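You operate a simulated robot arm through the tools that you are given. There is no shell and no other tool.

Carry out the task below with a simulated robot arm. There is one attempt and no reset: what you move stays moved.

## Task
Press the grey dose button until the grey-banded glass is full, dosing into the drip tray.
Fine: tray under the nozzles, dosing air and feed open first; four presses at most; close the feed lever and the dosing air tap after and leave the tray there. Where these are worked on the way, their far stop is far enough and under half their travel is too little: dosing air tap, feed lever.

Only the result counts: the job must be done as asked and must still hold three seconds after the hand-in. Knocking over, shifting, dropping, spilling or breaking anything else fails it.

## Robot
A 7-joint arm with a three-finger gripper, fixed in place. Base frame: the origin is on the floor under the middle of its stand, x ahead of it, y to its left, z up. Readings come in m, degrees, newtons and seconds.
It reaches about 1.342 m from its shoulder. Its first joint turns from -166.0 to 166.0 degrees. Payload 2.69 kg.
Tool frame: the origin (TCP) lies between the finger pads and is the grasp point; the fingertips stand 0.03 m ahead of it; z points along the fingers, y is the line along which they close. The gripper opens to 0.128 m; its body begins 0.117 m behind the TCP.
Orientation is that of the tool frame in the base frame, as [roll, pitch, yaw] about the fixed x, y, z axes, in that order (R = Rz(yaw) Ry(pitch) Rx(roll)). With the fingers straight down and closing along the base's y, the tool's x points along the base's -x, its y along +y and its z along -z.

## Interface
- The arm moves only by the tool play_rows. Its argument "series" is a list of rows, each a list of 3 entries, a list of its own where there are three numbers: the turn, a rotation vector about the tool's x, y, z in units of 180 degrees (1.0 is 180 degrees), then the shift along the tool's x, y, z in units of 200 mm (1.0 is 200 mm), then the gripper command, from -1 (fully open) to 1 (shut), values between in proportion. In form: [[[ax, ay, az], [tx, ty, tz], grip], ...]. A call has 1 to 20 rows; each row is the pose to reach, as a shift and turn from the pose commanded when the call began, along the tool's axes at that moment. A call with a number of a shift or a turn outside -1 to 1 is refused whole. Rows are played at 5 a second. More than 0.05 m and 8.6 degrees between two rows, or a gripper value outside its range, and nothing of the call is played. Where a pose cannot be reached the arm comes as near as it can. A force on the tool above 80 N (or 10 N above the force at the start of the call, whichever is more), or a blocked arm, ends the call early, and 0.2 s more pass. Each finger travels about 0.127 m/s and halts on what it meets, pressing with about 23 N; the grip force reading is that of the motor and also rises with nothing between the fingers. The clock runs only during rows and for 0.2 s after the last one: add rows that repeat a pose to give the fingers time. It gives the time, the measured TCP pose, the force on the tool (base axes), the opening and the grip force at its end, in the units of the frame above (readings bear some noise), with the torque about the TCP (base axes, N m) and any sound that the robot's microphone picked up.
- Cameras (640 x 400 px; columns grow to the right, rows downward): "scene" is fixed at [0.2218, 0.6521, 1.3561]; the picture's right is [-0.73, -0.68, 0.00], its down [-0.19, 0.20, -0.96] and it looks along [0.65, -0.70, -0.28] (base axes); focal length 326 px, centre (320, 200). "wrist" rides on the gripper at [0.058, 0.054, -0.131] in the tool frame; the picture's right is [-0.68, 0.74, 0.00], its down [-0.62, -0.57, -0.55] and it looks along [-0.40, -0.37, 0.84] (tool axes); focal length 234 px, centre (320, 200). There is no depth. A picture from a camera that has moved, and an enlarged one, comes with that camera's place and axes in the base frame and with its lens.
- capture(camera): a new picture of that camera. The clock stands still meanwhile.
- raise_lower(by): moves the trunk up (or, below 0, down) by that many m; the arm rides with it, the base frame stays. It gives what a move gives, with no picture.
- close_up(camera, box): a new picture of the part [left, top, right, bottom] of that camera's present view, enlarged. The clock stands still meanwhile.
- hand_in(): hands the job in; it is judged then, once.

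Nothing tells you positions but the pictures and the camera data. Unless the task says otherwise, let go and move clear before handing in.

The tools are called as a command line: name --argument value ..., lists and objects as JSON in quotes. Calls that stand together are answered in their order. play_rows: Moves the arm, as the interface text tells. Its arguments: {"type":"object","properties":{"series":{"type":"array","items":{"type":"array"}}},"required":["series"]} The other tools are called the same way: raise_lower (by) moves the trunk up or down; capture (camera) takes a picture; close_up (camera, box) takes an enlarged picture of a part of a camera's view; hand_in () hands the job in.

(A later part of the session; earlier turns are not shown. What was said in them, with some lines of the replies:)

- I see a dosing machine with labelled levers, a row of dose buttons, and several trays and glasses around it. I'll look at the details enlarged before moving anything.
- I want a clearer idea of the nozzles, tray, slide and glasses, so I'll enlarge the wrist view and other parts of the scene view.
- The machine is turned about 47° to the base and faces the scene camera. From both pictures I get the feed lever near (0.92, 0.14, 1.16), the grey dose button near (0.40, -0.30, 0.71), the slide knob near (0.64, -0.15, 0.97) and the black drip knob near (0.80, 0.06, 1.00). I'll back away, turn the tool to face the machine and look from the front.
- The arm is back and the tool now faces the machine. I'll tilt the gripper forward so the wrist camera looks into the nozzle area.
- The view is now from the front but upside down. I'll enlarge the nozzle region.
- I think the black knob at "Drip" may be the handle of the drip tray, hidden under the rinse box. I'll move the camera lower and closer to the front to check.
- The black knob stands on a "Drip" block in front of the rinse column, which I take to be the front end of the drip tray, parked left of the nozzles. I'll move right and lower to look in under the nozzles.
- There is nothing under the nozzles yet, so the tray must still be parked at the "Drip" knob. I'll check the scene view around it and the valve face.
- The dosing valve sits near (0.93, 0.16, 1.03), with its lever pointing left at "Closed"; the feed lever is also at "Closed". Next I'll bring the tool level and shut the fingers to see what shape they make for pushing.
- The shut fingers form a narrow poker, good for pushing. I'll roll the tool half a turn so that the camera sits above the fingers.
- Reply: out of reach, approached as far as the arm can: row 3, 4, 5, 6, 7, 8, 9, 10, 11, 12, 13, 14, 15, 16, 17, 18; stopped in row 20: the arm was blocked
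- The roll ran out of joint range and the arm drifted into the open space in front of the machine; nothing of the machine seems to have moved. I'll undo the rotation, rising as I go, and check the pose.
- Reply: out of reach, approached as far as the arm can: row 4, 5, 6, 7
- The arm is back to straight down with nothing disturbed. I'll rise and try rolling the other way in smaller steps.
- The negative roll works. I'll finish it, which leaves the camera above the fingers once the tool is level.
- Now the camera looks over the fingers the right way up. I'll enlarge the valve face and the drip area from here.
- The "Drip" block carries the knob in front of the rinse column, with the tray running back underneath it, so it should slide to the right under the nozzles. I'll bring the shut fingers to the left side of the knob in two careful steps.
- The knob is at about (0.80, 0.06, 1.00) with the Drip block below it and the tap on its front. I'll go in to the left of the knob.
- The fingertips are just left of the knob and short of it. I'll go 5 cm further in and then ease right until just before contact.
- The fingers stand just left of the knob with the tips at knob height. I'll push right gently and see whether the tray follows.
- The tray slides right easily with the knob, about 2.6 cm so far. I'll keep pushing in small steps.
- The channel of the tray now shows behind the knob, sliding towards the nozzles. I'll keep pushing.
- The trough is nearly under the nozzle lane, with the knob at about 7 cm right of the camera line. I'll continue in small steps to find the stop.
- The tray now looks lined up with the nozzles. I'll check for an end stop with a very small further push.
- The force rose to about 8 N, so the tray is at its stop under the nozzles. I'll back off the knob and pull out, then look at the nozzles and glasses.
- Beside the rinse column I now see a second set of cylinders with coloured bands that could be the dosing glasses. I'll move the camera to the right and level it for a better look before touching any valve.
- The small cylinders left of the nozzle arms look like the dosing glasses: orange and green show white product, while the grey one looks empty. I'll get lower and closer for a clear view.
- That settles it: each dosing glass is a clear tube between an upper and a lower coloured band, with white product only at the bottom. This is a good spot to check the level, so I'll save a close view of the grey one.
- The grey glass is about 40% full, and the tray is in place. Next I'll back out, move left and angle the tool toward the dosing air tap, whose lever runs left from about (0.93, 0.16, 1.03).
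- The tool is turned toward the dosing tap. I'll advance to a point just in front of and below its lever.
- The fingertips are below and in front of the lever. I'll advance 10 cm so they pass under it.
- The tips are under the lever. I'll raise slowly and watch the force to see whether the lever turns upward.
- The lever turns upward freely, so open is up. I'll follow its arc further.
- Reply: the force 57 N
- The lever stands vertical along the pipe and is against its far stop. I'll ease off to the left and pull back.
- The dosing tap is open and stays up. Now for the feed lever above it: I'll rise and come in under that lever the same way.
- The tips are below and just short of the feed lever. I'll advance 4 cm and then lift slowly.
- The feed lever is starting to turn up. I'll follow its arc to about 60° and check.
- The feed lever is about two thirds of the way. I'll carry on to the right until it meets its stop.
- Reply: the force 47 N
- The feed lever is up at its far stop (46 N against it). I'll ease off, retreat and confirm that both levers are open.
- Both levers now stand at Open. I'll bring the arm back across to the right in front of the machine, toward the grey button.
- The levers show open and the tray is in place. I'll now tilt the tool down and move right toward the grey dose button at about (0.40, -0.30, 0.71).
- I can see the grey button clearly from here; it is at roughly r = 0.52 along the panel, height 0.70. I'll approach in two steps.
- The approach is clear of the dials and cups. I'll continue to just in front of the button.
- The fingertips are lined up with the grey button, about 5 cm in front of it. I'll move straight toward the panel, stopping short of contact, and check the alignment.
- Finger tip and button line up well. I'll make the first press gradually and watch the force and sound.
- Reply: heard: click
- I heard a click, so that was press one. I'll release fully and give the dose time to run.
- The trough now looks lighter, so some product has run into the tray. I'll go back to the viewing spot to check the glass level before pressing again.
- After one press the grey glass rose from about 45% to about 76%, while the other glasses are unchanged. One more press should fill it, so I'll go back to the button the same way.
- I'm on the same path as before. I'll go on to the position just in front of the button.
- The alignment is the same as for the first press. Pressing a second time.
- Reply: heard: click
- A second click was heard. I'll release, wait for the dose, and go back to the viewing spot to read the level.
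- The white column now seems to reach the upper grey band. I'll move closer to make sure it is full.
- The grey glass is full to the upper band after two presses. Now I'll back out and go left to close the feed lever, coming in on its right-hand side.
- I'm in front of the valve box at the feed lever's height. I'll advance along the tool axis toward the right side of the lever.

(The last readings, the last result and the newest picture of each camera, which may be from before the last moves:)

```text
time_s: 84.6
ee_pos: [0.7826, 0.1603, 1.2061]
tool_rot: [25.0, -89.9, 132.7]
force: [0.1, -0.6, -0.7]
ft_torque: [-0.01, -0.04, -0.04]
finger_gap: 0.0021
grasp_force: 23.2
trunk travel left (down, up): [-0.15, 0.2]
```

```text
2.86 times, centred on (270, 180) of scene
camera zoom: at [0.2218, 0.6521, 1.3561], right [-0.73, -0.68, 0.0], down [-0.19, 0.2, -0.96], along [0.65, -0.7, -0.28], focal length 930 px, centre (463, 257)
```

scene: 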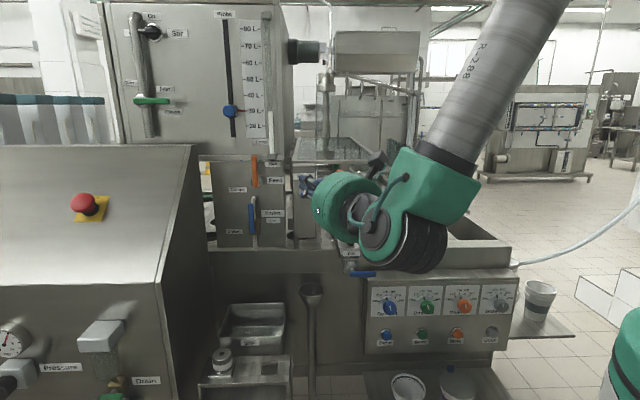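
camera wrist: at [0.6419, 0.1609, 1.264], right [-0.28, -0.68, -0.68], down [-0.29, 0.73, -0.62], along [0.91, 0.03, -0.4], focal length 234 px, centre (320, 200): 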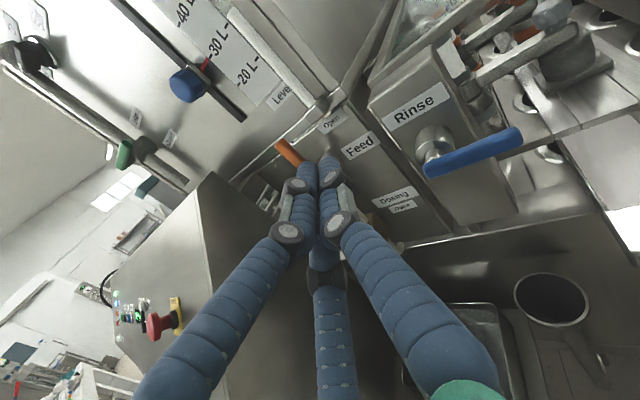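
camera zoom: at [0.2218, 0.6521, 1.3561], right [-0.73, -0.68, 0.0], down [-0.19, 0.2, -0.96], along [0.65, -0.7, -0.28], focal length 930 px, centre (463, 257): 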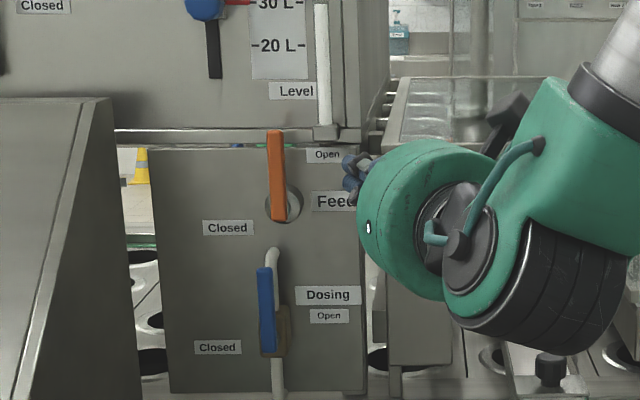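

The tips are in front and to the right of the upright feed lever. I'll go in 9 cm and then push left along the lever's arc.

play_rows --series '[[[0, 0, 0], [0, 0, 0.12], 1], [[0, 0, 0], [0, 0, 0.24], 1], [[0, 0, 0], [0, 0, 0.36], 1], [[0, 0, 0], [0, 0, 0.49], 1], [[0, 0, 0], [0, 0, 0.49], 1]]'

capture --camera "wrist"

close_up --camera "scene" --box '[190, 110, 350, 250]'

```text
time_s: 85.8
ee_pos: [0.8738, 0.1233, 1.2067]
tool_rot: [14.7, -89.9, 142.9]
force: [-0.4, 0.3, -0.1]
ft_torque: [0.02, -0.01, 0.02]
finger_gap: 0.002
grasp_force: 23.3
trunk travel left (down, up): [-0.15, 0.2]
```

```text
taken
camera wrist: at [0.7331, 0.1237, 1.265], right [-0.28, -0.68, -0.68], down [-0.29, 0.73, -0.62], along [0.91, 0.03, -0.4], focal length 234 px, centre (320, 200)
```

wrist: 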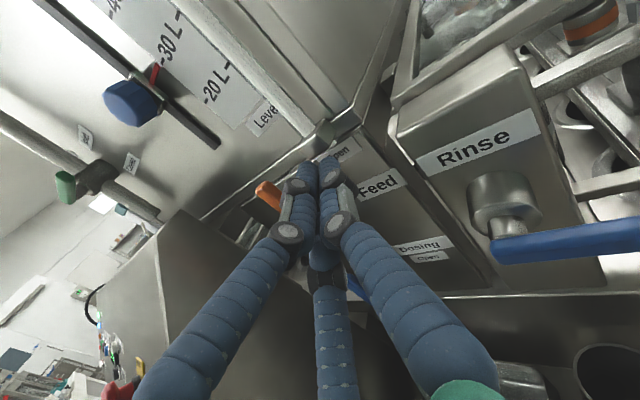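

```text
2.86 times, centred on (270, 180) of scene
camera zoom: at [0.2218, 0.6521, 1.3561], right [-0.73, -0.68, 0.0], down [-0.19, 0.2, -0.96], along [0.65, -0.7, -0.28], focal length 930 px, centre (463, 257)
```

zoom: 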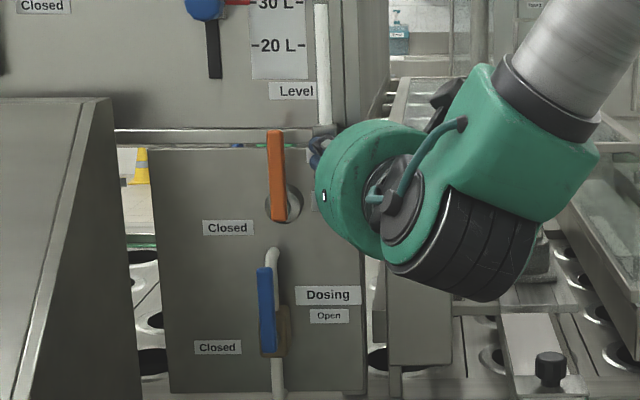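

The fingers are right beside the lever. I'll push it left along its arc to about two thirds and check.

play_rows --series '[[[0, 0, 0], [0, -0.068, 0.032], 1], [[0, 0, 0], [0.0165, -0.13, 0.061], 1], [[0, 0, 0], [0.022, -0.163, 0.077], 1], [[0, 0, 0], [0.023, -0.197, 0.092], 1], [[0, 0, 0], [0.018, -0.23, 0.107], 1], [[0, 0, 0], [0.01, -0.263, 0.123], 1], [[0, 0, 0], [-0.005, -0.293, 0.137], 1], [[0, 0, 0], [-0.021, -0.323, 0.151], 1], [[0, 0, 0], [-0.021, -0.323, 0.151], 1]]'

capture --camera "wrist"

close_up --camera "scene" --box '[190, 110, 350, 250]'

```text
time_s: 87.8
ee_pos: [0.9256, 0.1714, 1.2037]
tool_rot: [33.4, -89.9, 124.3]
force: [0.0, 0.2, -1.1]
ft_torque: [0.0, -0.03, 0.0]
finger_gap: 0.0023
grasp_force: 22.9
trunk travel left (down, up): [-0.15, 0.2]
```

```text
taken
camera wrist: at [0.7849, 0.1717, 1.2606], right [-0.28, -0.68, -0.68], down [-0.29, 0.73, -0.62], along [0.91, 0.03, -0.4], focal length 234 px, centre (320, 200)
```

wrist: 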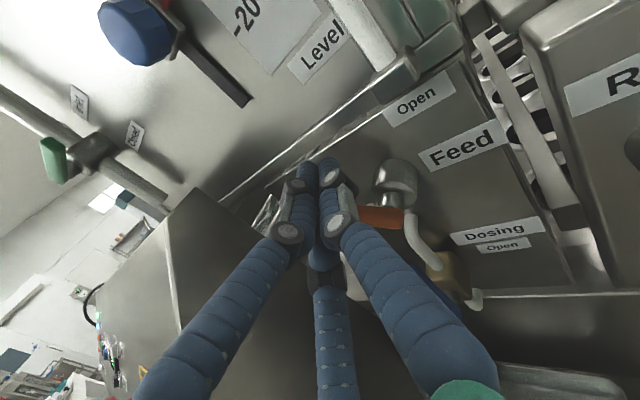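

```text
2.86 times, centred on (270, 180) of scene
camera zoom: at [0.2218, 0.6521, 1.3561], right [-0.73, -0.68, 0.0], down [-0.19, 0.2, -0.96], along [0.65, -0.7, -0.28], focal length 930 px, centre (463, 257)
```

zoom: 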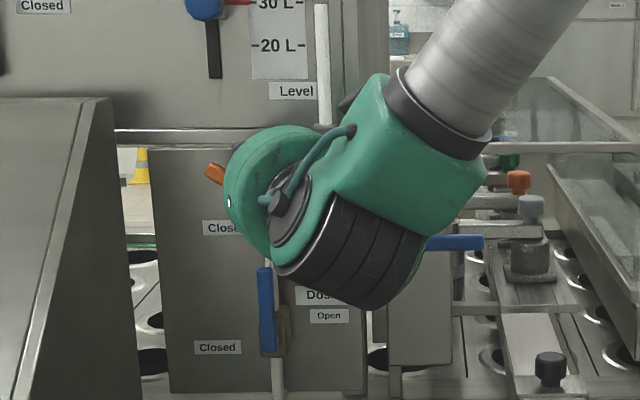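

The feed lever follows, now about 30° above closed. I'll press it down to its stop.

play_rows --series '[[[0, 0, 0], [-0.024, -0.026, 0.012], 1], [[0, 0, 0], [-0.0475, -0.051, 0.024], 1], [[0, 0, 0], [-0.08, -0.07, 0.033], 1], [[0, 0, 0], [-0.11, -0.085, 0.04], 1], [[0, 0, 0], [-0.13, -0.085, 0.04], 1], [[0, 0, 0], [-0.13, -0.085, 0.04], 1]]'

capture --camera "wrist"

close_up --camera "scene" --box '[190, 110, 350, 250]'

```text
time_s: 89.2
ee_pos: [0.9413, 0.1833, 1.1787]
tool_rot: [-12.9, -89.8, 170.6]
force: [2.6, 2.0, 10.9]
ft_torque: [0.08, -0.1, -0.04]
finger_gap: 0.0021
grasp_force: 23.1
trunk travel left (down, up): [-0.15, 0.2]
```

```text
taken
camera wrist: at [0.7986, 0.1841, 1.2359], right [-0.28, -0.68, -0.68], down [-0.29, 0.73, -0.62], along [0.92, 0.03, -0.4], focal length 234 px, centre (320, 200)
```

wrist: 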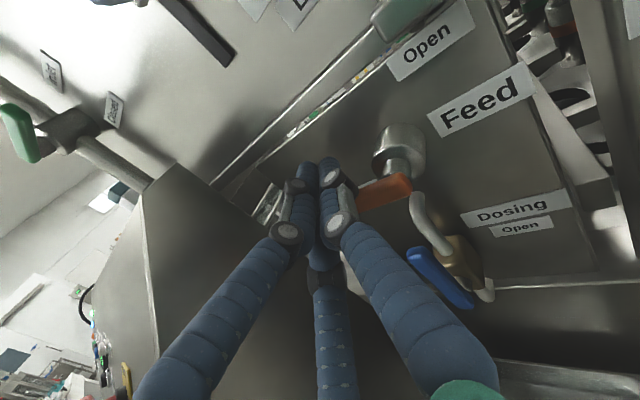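

```text
2.86 times, centred on (270, 180) of scene
camera zoom: at [0.2218, 0.6521, 1.3561], right [-0.73, -0.68, 0.0], down [-0.19, 0.2, -0.96], along [0.65, -0.7, -0.28], focal length 930 px, centre (463, 257)
```

zoom: 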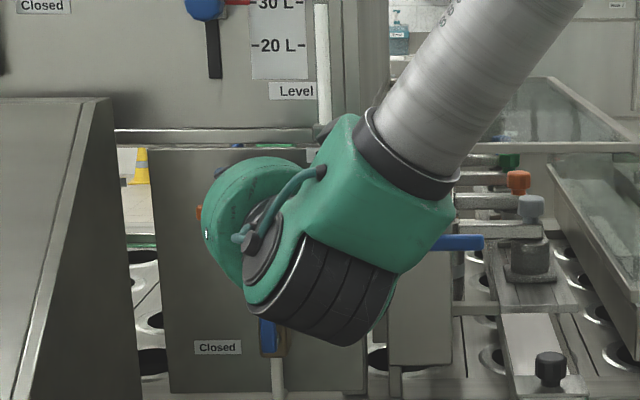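

The lever is back down at "Closed" with about 11 N against the stop. I'll give it a slight final push, then lift off and retreat.

play_rows --series '[[[0, 0, 0], [-0.02, 0, 0], 1], [[0, 0, 0], [-0.02, 0, 0], 1]]'

play_rows --series '[[[0, 0, 0], [0.08, 0, 0], 1], [[0, 0, 0], [0.15, 0, 0], 1], [[0, 0, 0], [0.15, 0, -0.2], 1], [[0, 0, 0], [0.15, 0, -0.4], 1], [[0, 0, 0], [0.15, 0, -0.6], 1], [[0, 0, 0], [0.15, 0, -0.7], 1], [[0, 0, 0], [0.15, 0, -0.7], 1]]'

capture --camera "wrist"

close_up --camera "scene" --box '[190, 110, 350, 250]'

```text
time_s: 89.8
ee_pos: [0.9394, 0.1844, 1.1783]
tool_rot: [-23.7, -89.5, -178.6]
force: [8.2, 2.8, 31.4]
ft_torque: [0.13, -0.25, -0.07]
finger_gap: 0.0019
grasp_force: 23.5
trunk travel left (down, up): [-0.15, 0.2]
```

```text
time_s: 91.4
ee_pos: [0.8089, 0.2367, 1.2045]
tool_rot: [9.6, -90.0, 148.0]
force: [0.3, 0.1, -1.0]
ft_torque: [0.01, 0.01, -0.02]
finger_gap: 0.0024
grasp_force: 23.2
trunk travel left (down, up): [-0.15, 0.2]
```

```text
taken
camera wrist: at [0.6683, 0.2373, 1.2614], right [-0.28, -0.68, -0.68], down [-0.29, 0.73, -0.62], along [0.92, 0.03, -0.4], focal length 234 px, centre (320, 200)
```

wrist: 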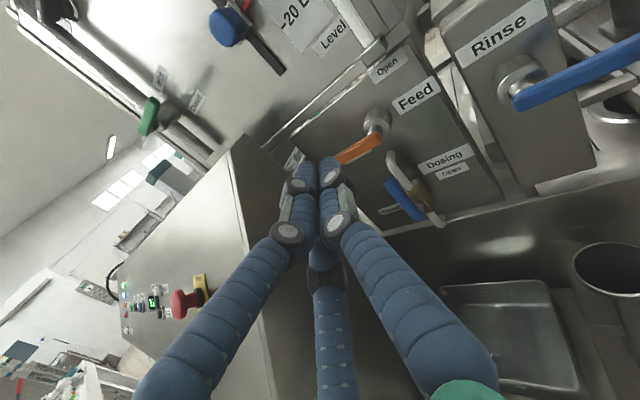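

```text
2.86 times, centred on (270, 180) of scene
camera zoom: at [0.2218, 0.6521, 1.3561], right [-0.73, -0.68, 0.0], down [-0.19, 0.2, -0.96], along [0.65, -0.7, -0.28], focal length 930 px, centre (463, 257)
```

zoom: 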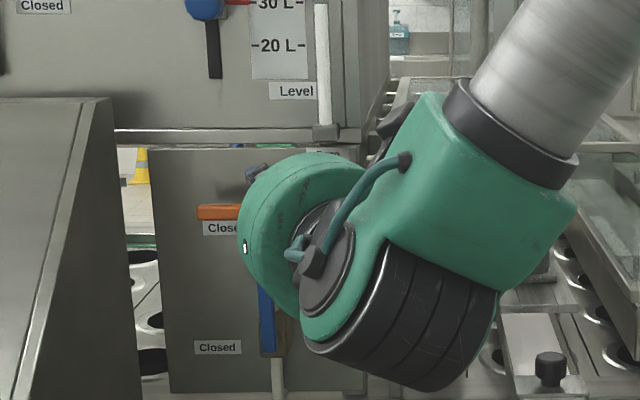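

The feed lever lies horizontal at Closed. Next I'll go down to the right side of the upright dosing tap lever.

play_rows --series '[[[0, 0, 0], [-0.135, 0.064, 0.012], 1], [[0, 0, 0], [-0.27, 0.128, 0.024], 1], [[0, 0, 0], [-0.404, 0.192, 0.036], 1], [[0, 0, 0], [-0.538, 0.256, 0.048], 1], [[0, 0, 0], [-0.6725, 0.32, 0.06], 1], [[0, 0, 0], [-0.6725, 0.32, 0.06], 1]]'

capture --camera "wrist"

close_up --camera "scene" --box '[190, 150, 350, 290]'

```text
time_s: 92.8
ee_pos: [0.7985, 0.1731, 1.0686]
tool_rot: [4.7, -89.9, 152.9]
force: [1.5, 0.2, 0.3]
ft_torque: [0.01, -0.02, -0.04]
finger_gap: 0.0019
grasp_force: 22.9
trunk travel left (down, up): [-0.15, 0.2]
```

```text
taken
camera wrist: at [0.6567, 0.1726, 1.126], right [-0.28, -0.68, -0.68], down [-0.29, 0.73, -0.62], along [0.92, 0.03, -0.4], focal length 234 px, centre (320, 200)
```

wrist: 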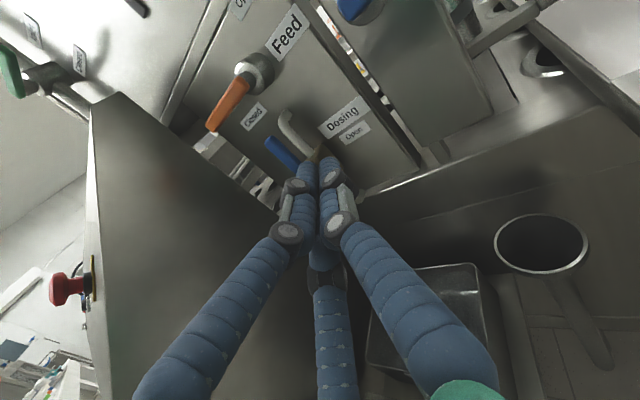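

```text
2.86 times, centred on (270, 220) of scene
camera zoom: at [0.2218, 0.6521, 1.3561], right [-0.73, -0.68, 0.0], down [-0.19, 0.2, -0.96], along [0.65, -0.7, -0.28], focal length 930 px, centre (463, 143)
```

zoom: 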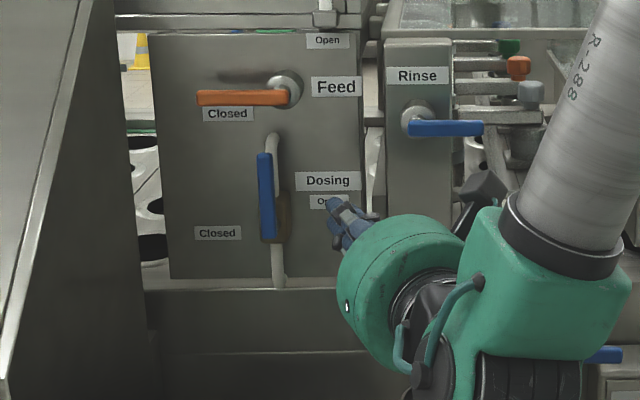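

The tips are in front and right of the dosing lever. I'll advance 9.5 cm beside it.

play_rows --series '[[[0, 0, 0], [0, 0, 0.12], 1], [[0, 0, 0], [0, 0, 0.24], 1], [[0, 0, 0], [0, 0, 0.36], 1], [[0, 0, 0], [0, 0, 0.48], 1], [[0, 0, 0], [0, 0, 0.48], 1]]'

capture --camera "wrist"

close_up --camera "scene" --box '[190, 150, 350, 290]'

```text
time_s: 94.0
ee_pos: [0.8858, 0.1354, 1.0687]
tool_rot: [-159.7, -90.0, -42.6]
force: [-0.3, 0.6, 0.0]
ft_torque: [-0.04, 0.01, 0.04]
finger_gap: 0.0024
grasp_force: 23.0
trunk travel left (down, up): [-0.15, 0.2]
```

```text
taken
camera wrist: at [0.7457, 0.1366, 1.1267], right [-0.28, -0.68, -0.68], down [-0.29, 0.73, -0.62], along [0.91, 0.03, -0.4], focal length 234 px, centre (320, 200)
```

wrist: 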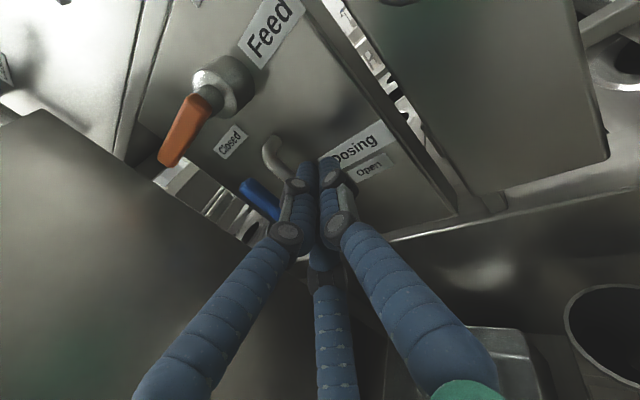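

```text
2.86 times, centred on (270, 220) of scene
camera zoom: at [0.2218, 0.6521, 1.3561], right [-0.73, -0.68, 0.0], down [-0.19, 0.2, -0.96], along [0.65, -0.7, -0.28], focal length 930 px, centre (463, 143)
```

zoom: 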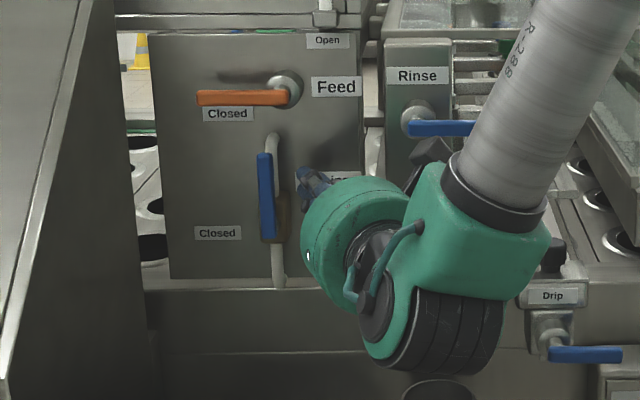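

The fingers stand right of the dosing lever. I'll sweep it left along its arc.

play_rows --series '[[[0, 0, 0], [0, -0.045, 0.021], 1], [[0, 0, 0], [0, -0.082, 0.038], 1], [[0, 0, 0], [0.016, -0.11, 0.051], 1], [[0, 0, 0], [0.0275, -0.138, 0.0645], 1], [[0, 0, 0], [0.033, -0.168, 0.079], 1], [[0, 0, 0], [0.0365, -0.199, 0.093], 1], [[0, 0, 0], [0.033, -0.23, 0.107], 1], [[0, 0, 0], [0.0275, -0.26, 0.121], 1], [[0, 0, 0], [0.015, -0.289, 0.135], 1], [[0, 0, 0], [0.0015, -0.317, 0.148], 1], [[0, 0, 0], [0.0015, -0.317, 0.148], 1]]'

capture --camera "wrist"

close_up --camera "scene" --box '[190, 150, 350, 290]'

```text
time_s: 96.4
ee_pos: [0.9378, 0.1855, 1.0686]
tool_rot: [2.5, -89.9, 155.1]
force: [0.1, 0.2, 1.5]
ft_torque: [0.02, -0.02, 0.02]
finger_gap: 0.002
grasp_force: 22.8
trunk travel left (down, up): [-0.15, 0.2]
```

```text
taken
camera wrist: at [0.7967, 0.1851, 1.1267], right [-0.28, -0.68, -0.68], down [-0.29, 0.73, -0.62], along [0.92, 0.03, -0.4], focal length 234 px, centre (320, 200)
```

wrist: 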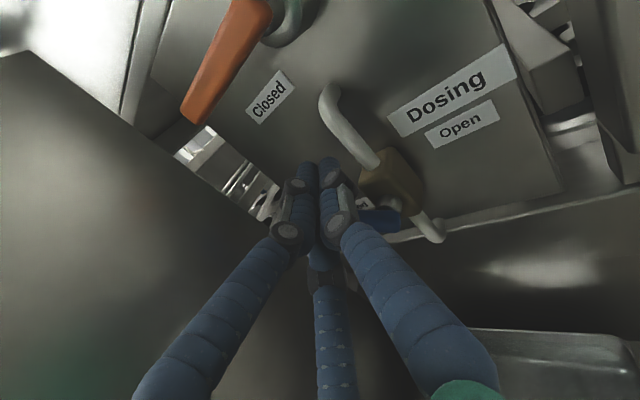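

```text
2.86 times, centred on (270, 220) of scene
camera zoom: at [0.2218, 0.6521, 1.3561], right [-0.73, -0.68, 0.0], down [-0.19, 0.2, -0.96], along [0.65, -0.7, -0.28], focal length 930 px, centre (463, 143)
```

zoom: 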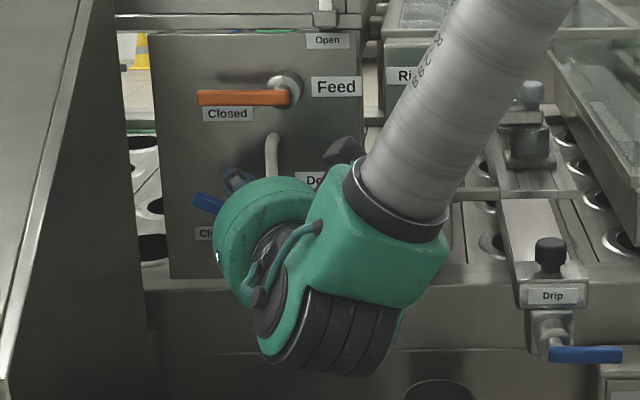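

The dosing lever is about 20–30° from closed. I'll press it down to its stop.

play_rows --series '[[[0, 0, 0], [-0.02, -0.025, 0.012], 1], [[0, 0, 0], [-0.042, -0.049, 0.023], 1], [[0, 0, 0], [-0.07, -0.068, 0.032], 1], [[0, 0, 0], [-0.095, -0.08, 0.038], 1], [[0, 0, 0], [-0.115, -0.08, 0.038], 1], [[0, 0, 0], [-0.115, -0.08, 0.038], 1]]'

capture --camera "wrist"

close_up --camera "scene" --box '[190, 150, 350, 290]'

```text
time_s: 97.8
ee_pos: [0.9516, 0.197, 1.0523]
tool_rot: [-27.8, -89.4, -174.5]
force: [-2.3, -2.5, 36.9]
ft_torque: [0.29, 0.16, 0.0]
finger_gap: 0.002
grasp_force: 23.1
trunk travel left (down, up): [-0.15, 0.2]
```

```text
taken
camera wrist: at [0.8093, 0.1963, 1.1091], right [-0.27, -0.68, -0.68], down [-0.29, 0.73, -0.62], along [0.92, 0.03, -0.39], focal length 234 px, centre (320, 200)
```

wrist: 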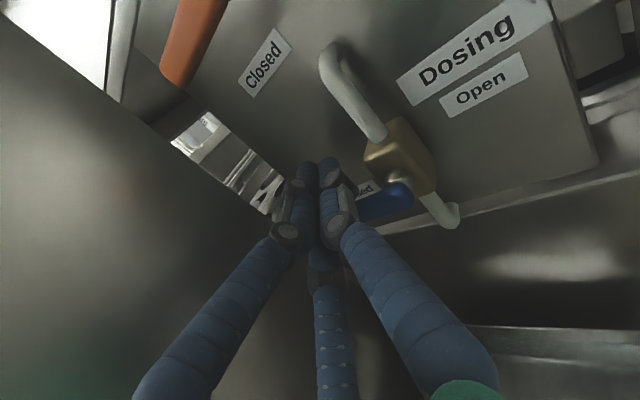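

```text
2.86 times, centred on (270, 220) of scene
camera zoom: at [0.2218, 0.6521, 1.3561], right [-0.73, -0.68, 0.0], down [-0.19, 0.2, -0.96], along [0.65, -0.7, -0.28], focal length 930 px, centre (463, 143)
```

zoom: 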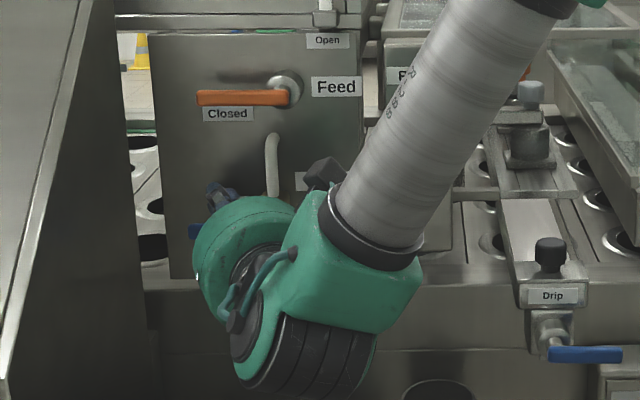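

The tap lever is at Closed against its stop (37 N). I'll lift off, back out and verify.

play_rows --series '[[[0, 0, 0], [0.06, 0, 0], 1], [[0, 0, 0], [0.12, 0, 0], 1], [[0, 0, 0], [0.12, 0, -0.2], 1], [[0, 0, 0], [0.12, 0, -0.4], 1], [[0, 0, 0], [0.12, 0, -0.6], 1], [[0, 0, 0], [0.12, 0, -0.8], 1], [[0, 0, 0], [0.12, 0, -1.0], 1], [[0, 0, 0], [0.12, 0, -1.0], 1]]'

play_rows --series '[[[-0.023, 0, 0], [0.04, 0.125, -0.06], 1], [[-0.046, 0, 0], [0.08, 0.25, -0.12], 1], [[-0.07, 0, 0], [0.125, 0.375, -0.18], 1], [[-0.093, 0, 0], [0.165, 0.5, -0.24], 1], [[-0.116, 0, 0], [0.21, 0.625, -0.3], 1], [[-0.139, 0, 0], [0.25, 0.75, -0.36], 1], [[-0.139, 0, 0], [0.25, 0.75, -0.36], 1]]'

capture --camera "wrist"

capture --camera "scene"

```text
time_s: 99.6
ee_pos: [0.7659, 0.273, 1.0696]
tool_rot: [11.9, -89.9, 145.8]
force: [-0.9, 0.2, -0.8]
ft_torque: [0.01, 0.04, -0.02]
finger_gap: 0.0022
grasp_force: 22.8
trunk travel left (down, up): [-0.15, 0.2]
```

```text
time_s: 101.2
ee_pos: [0.6427, 0.1603, 1.121]
tool_rot: [-11.3, -89.9, 143.8]
force: [0.7, 0.0, -0.4]
ft_torque: [0.01, -0.01, 0.07]
finger_gap: 0.0024
grasp_force: 22.9
trunk travel left (down, up): [-0.15, 0.2]
```

```text
taken
camera wrist: at [0.514, 0.2205, 1.177], right [-0.54, -0.5, -0.68], down [0.05, 0.79, -0.62], along [0.84, -0.36, -0.4], focal length 234 px, centre (320, 200)
```

wrist: 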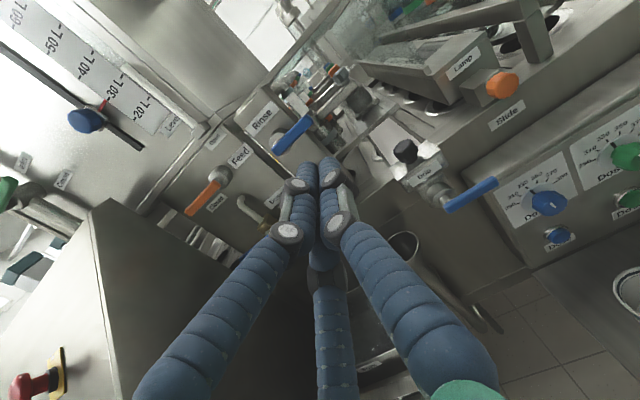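

```text
taken
```

scene: 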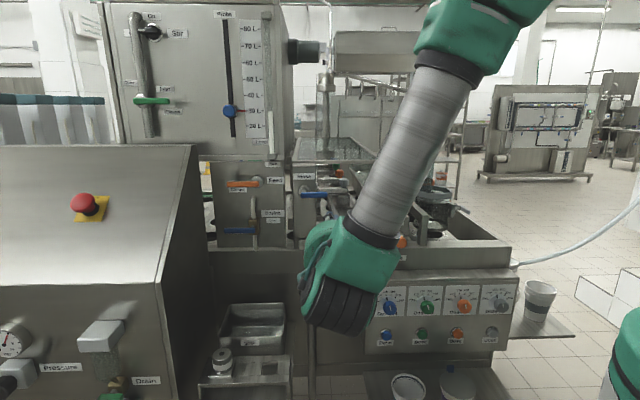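

Both levers look closed. I'll move right to check the glass level and the tray one last time.

play_rows --series '[[[0, 0, 0], [0, 0.2, -0.04], 1], [[0, 0, 0], [0, 0.4, -0.08], 1], [[0, 0, 0], [0, 0.6, -0.12], 1], [[0, 0, 0], [0, 0.85, -0.15], 1], [[0, 0, 0], [0, 0.85, -0.15], 1]]'

capture --camera "wrist"

close_up --camera "wrist" --box '[215, 100, 295, 165]'

close_up --camera "scene" --box '[190, 150, 350, 290]'

close_up --camera "scene" --box '[290, 160, 450, 290]'

```text
refused: row 4 steps farther than a row can; nothing moved
```

```text
taken
camera wrist: at [0.514, 0.2205, 1.177], right [-0.54, -0.5, -0.68], down [0.05, 0.79, -0.62], along [0.84, -0.36, -0.4], focal length 234 px, centre (320, 200)
```

wrist: 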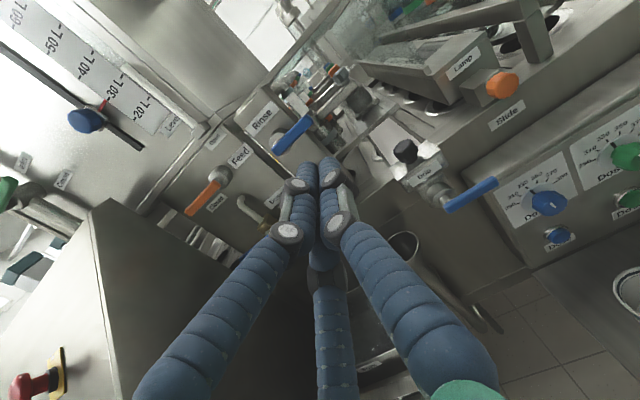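

```text
6.15 times, centred on (255, 132) of wrist
camera zoom: at [0.514, 0.2205, 1.177], right [-0.54, -0.5, -0.68], down [0.05, 0.79, -0.62], along [0.84, -0.36, -0.4], focal length 1441 px, centre (720, 615)
```

zoom: 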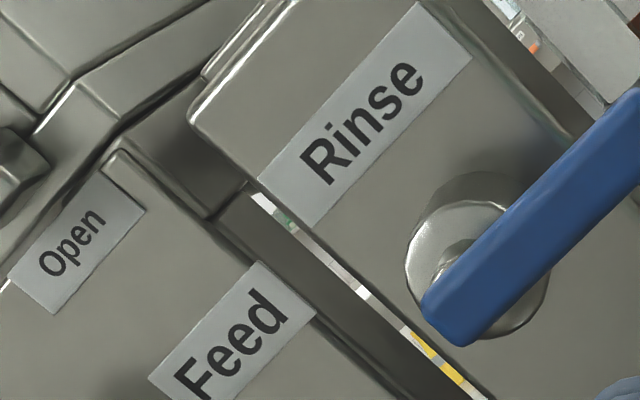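

```text
2.86 times, centred on (270, 220) of scene
camera zoom: at [0.2218, 0.6521, 1.3561], right [-0.73, -0.68, 0.0], down [-0.19, 0.2, -0.96], along [0.65, -0.7, -0.28], focal length 930 px, centre (463, 143)
```

zoom: 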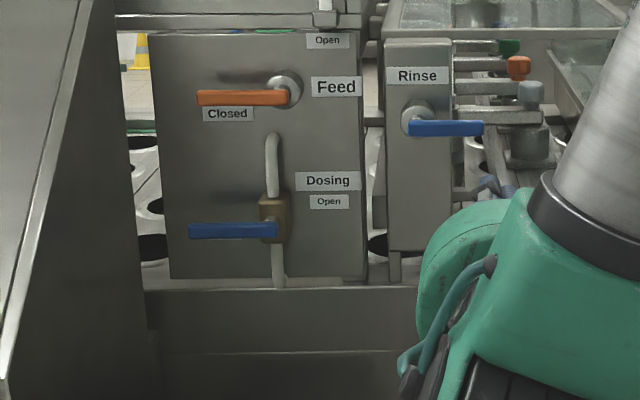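

```text
3.08 times, centred on (370, 225) of scene
camera zoom: at [0.2218, 0.6521, 1.3561], right [-0.73, -0.68, 0.0], down [-0.19, 0.2, -0.96], along [0.65, -0.7, -0.28], focal length 1002 px, centre (166, 123)
```

zoom: 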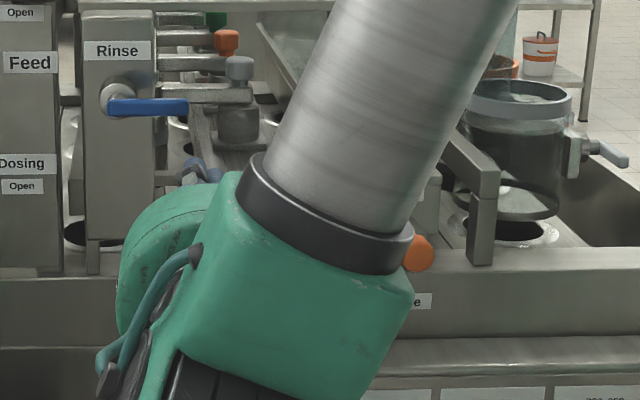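

The levers match their closed starting positions. That row was refused because one step was too long, so I'll repeat it with even steps.

play_rows --series '[[[0, 0, 0], [0, 0.17, -0.08], 1], [[0, 0, 0], [0, 0.34, -0.16], 1], [[0, 0, 0], [0, 0.51, -0.2], 1], [[0, 0, 0], [0, 0.68, -0.2], 1], [[0, 0, 0], [0, 0.85, -0.2], 1], [[0, 0, 0], [0, 0.85, -0.2], 1]]'

capture --camera "wrist"

close_up --camera "wrist" --box '[215, 100, 295, 165]'

close_up --camera "scene" --box '[290, 160, 450, 290]'

```text
time_s: 102.6
ee_pos: [0.4897, 0.0745, 1.1182]
tool_rot: [-23.5, -90.0, 156.2]
force: [-0.8, -0.8, 0.2]
ft_torque: [0.03, 0.0, 0.01]
finger_gap: 0.0022
grasp_force: 23.2
trunk travel left (down, up): [-0.15, 0.2]
```

```text
taken
camera wrist: at [0.3621, 0.1346, 1.1765], right [-0.54, -0.5, -0.68], down [0.05, 0.79, -0.62], along [0.84, -0.36, -0.4], focal length 234 px, centre (320, 200)
```

wrist: 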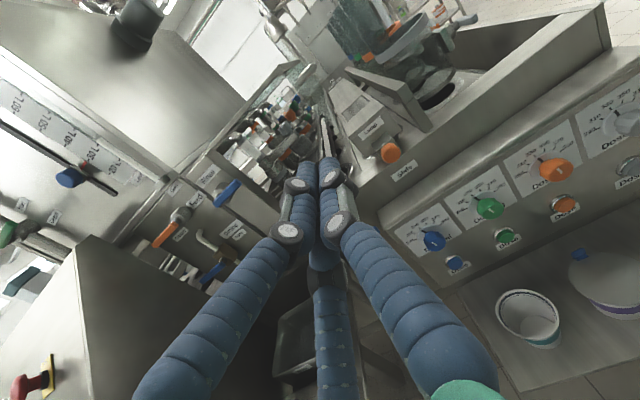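

```text
6.15 times, centred on (255, 132) of wrist
camera zoom: at [0.3621, 0.1346, 1.1765], right [-0.54, -0.5, -0.68], down [0.05, 0.79, -0.62], along [0.84, -0.36, -0.4], focal length 1441 px, centre (720, 615)
```

zoom: 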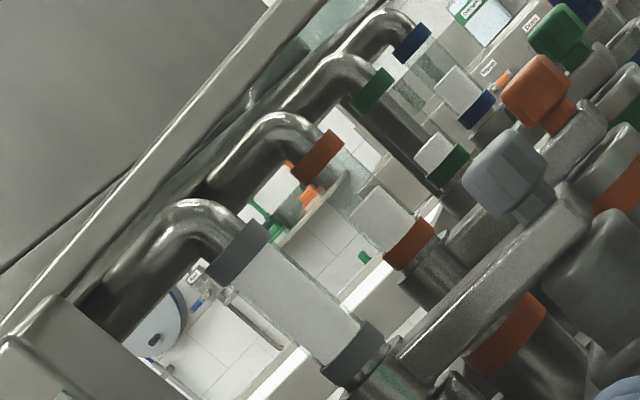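

```text
3.08 times, centred on (370, 225) of scene
camera zoom: at [0.2218, 0.6521, 1.3561], right [-0.73, -0.68, 0.0], down [-0.19, 0.2, -0.96], along [0.65, -0.7, -0.28], focal length 1002 px, centre (166, 123)
```

zoom: 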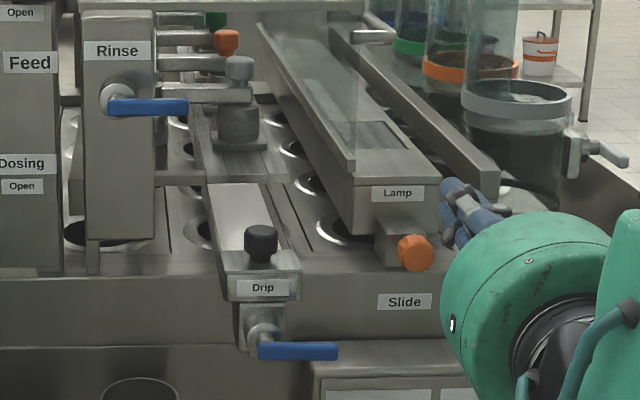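

The grey glass is still full, the other glasses are unchanged, and the product is in the tray under the nozzles. Both levers are closed and the arm is clear, so I'm handing in.

hand_in

```text
The job is handed in.
```

The grey-banded glass is full to its upper band after two presses of the grey dose button, and I've handed the job in. I haven't seen the result of the judging.

- **Tray:** I slid the drip tray under the nozzles to its stop and left it there. The product went into it, and I saw no spill.
- **Dosing air and feed:** I opened both to their far stops before the first press. Afterwards I closed both again, and they match their starting positions.
- **Level:** The glass went from about 45% to about 76% after the first press and was full after the second. It was still full when I checked again after closing the levers. The other glasses did not change.

Early on, one roll of the gripper ran out of joint range and the arm drifted into the open space in front of the machine until it was blocked. The pictures showed nothing moved or touched, and I brought it back before going on.
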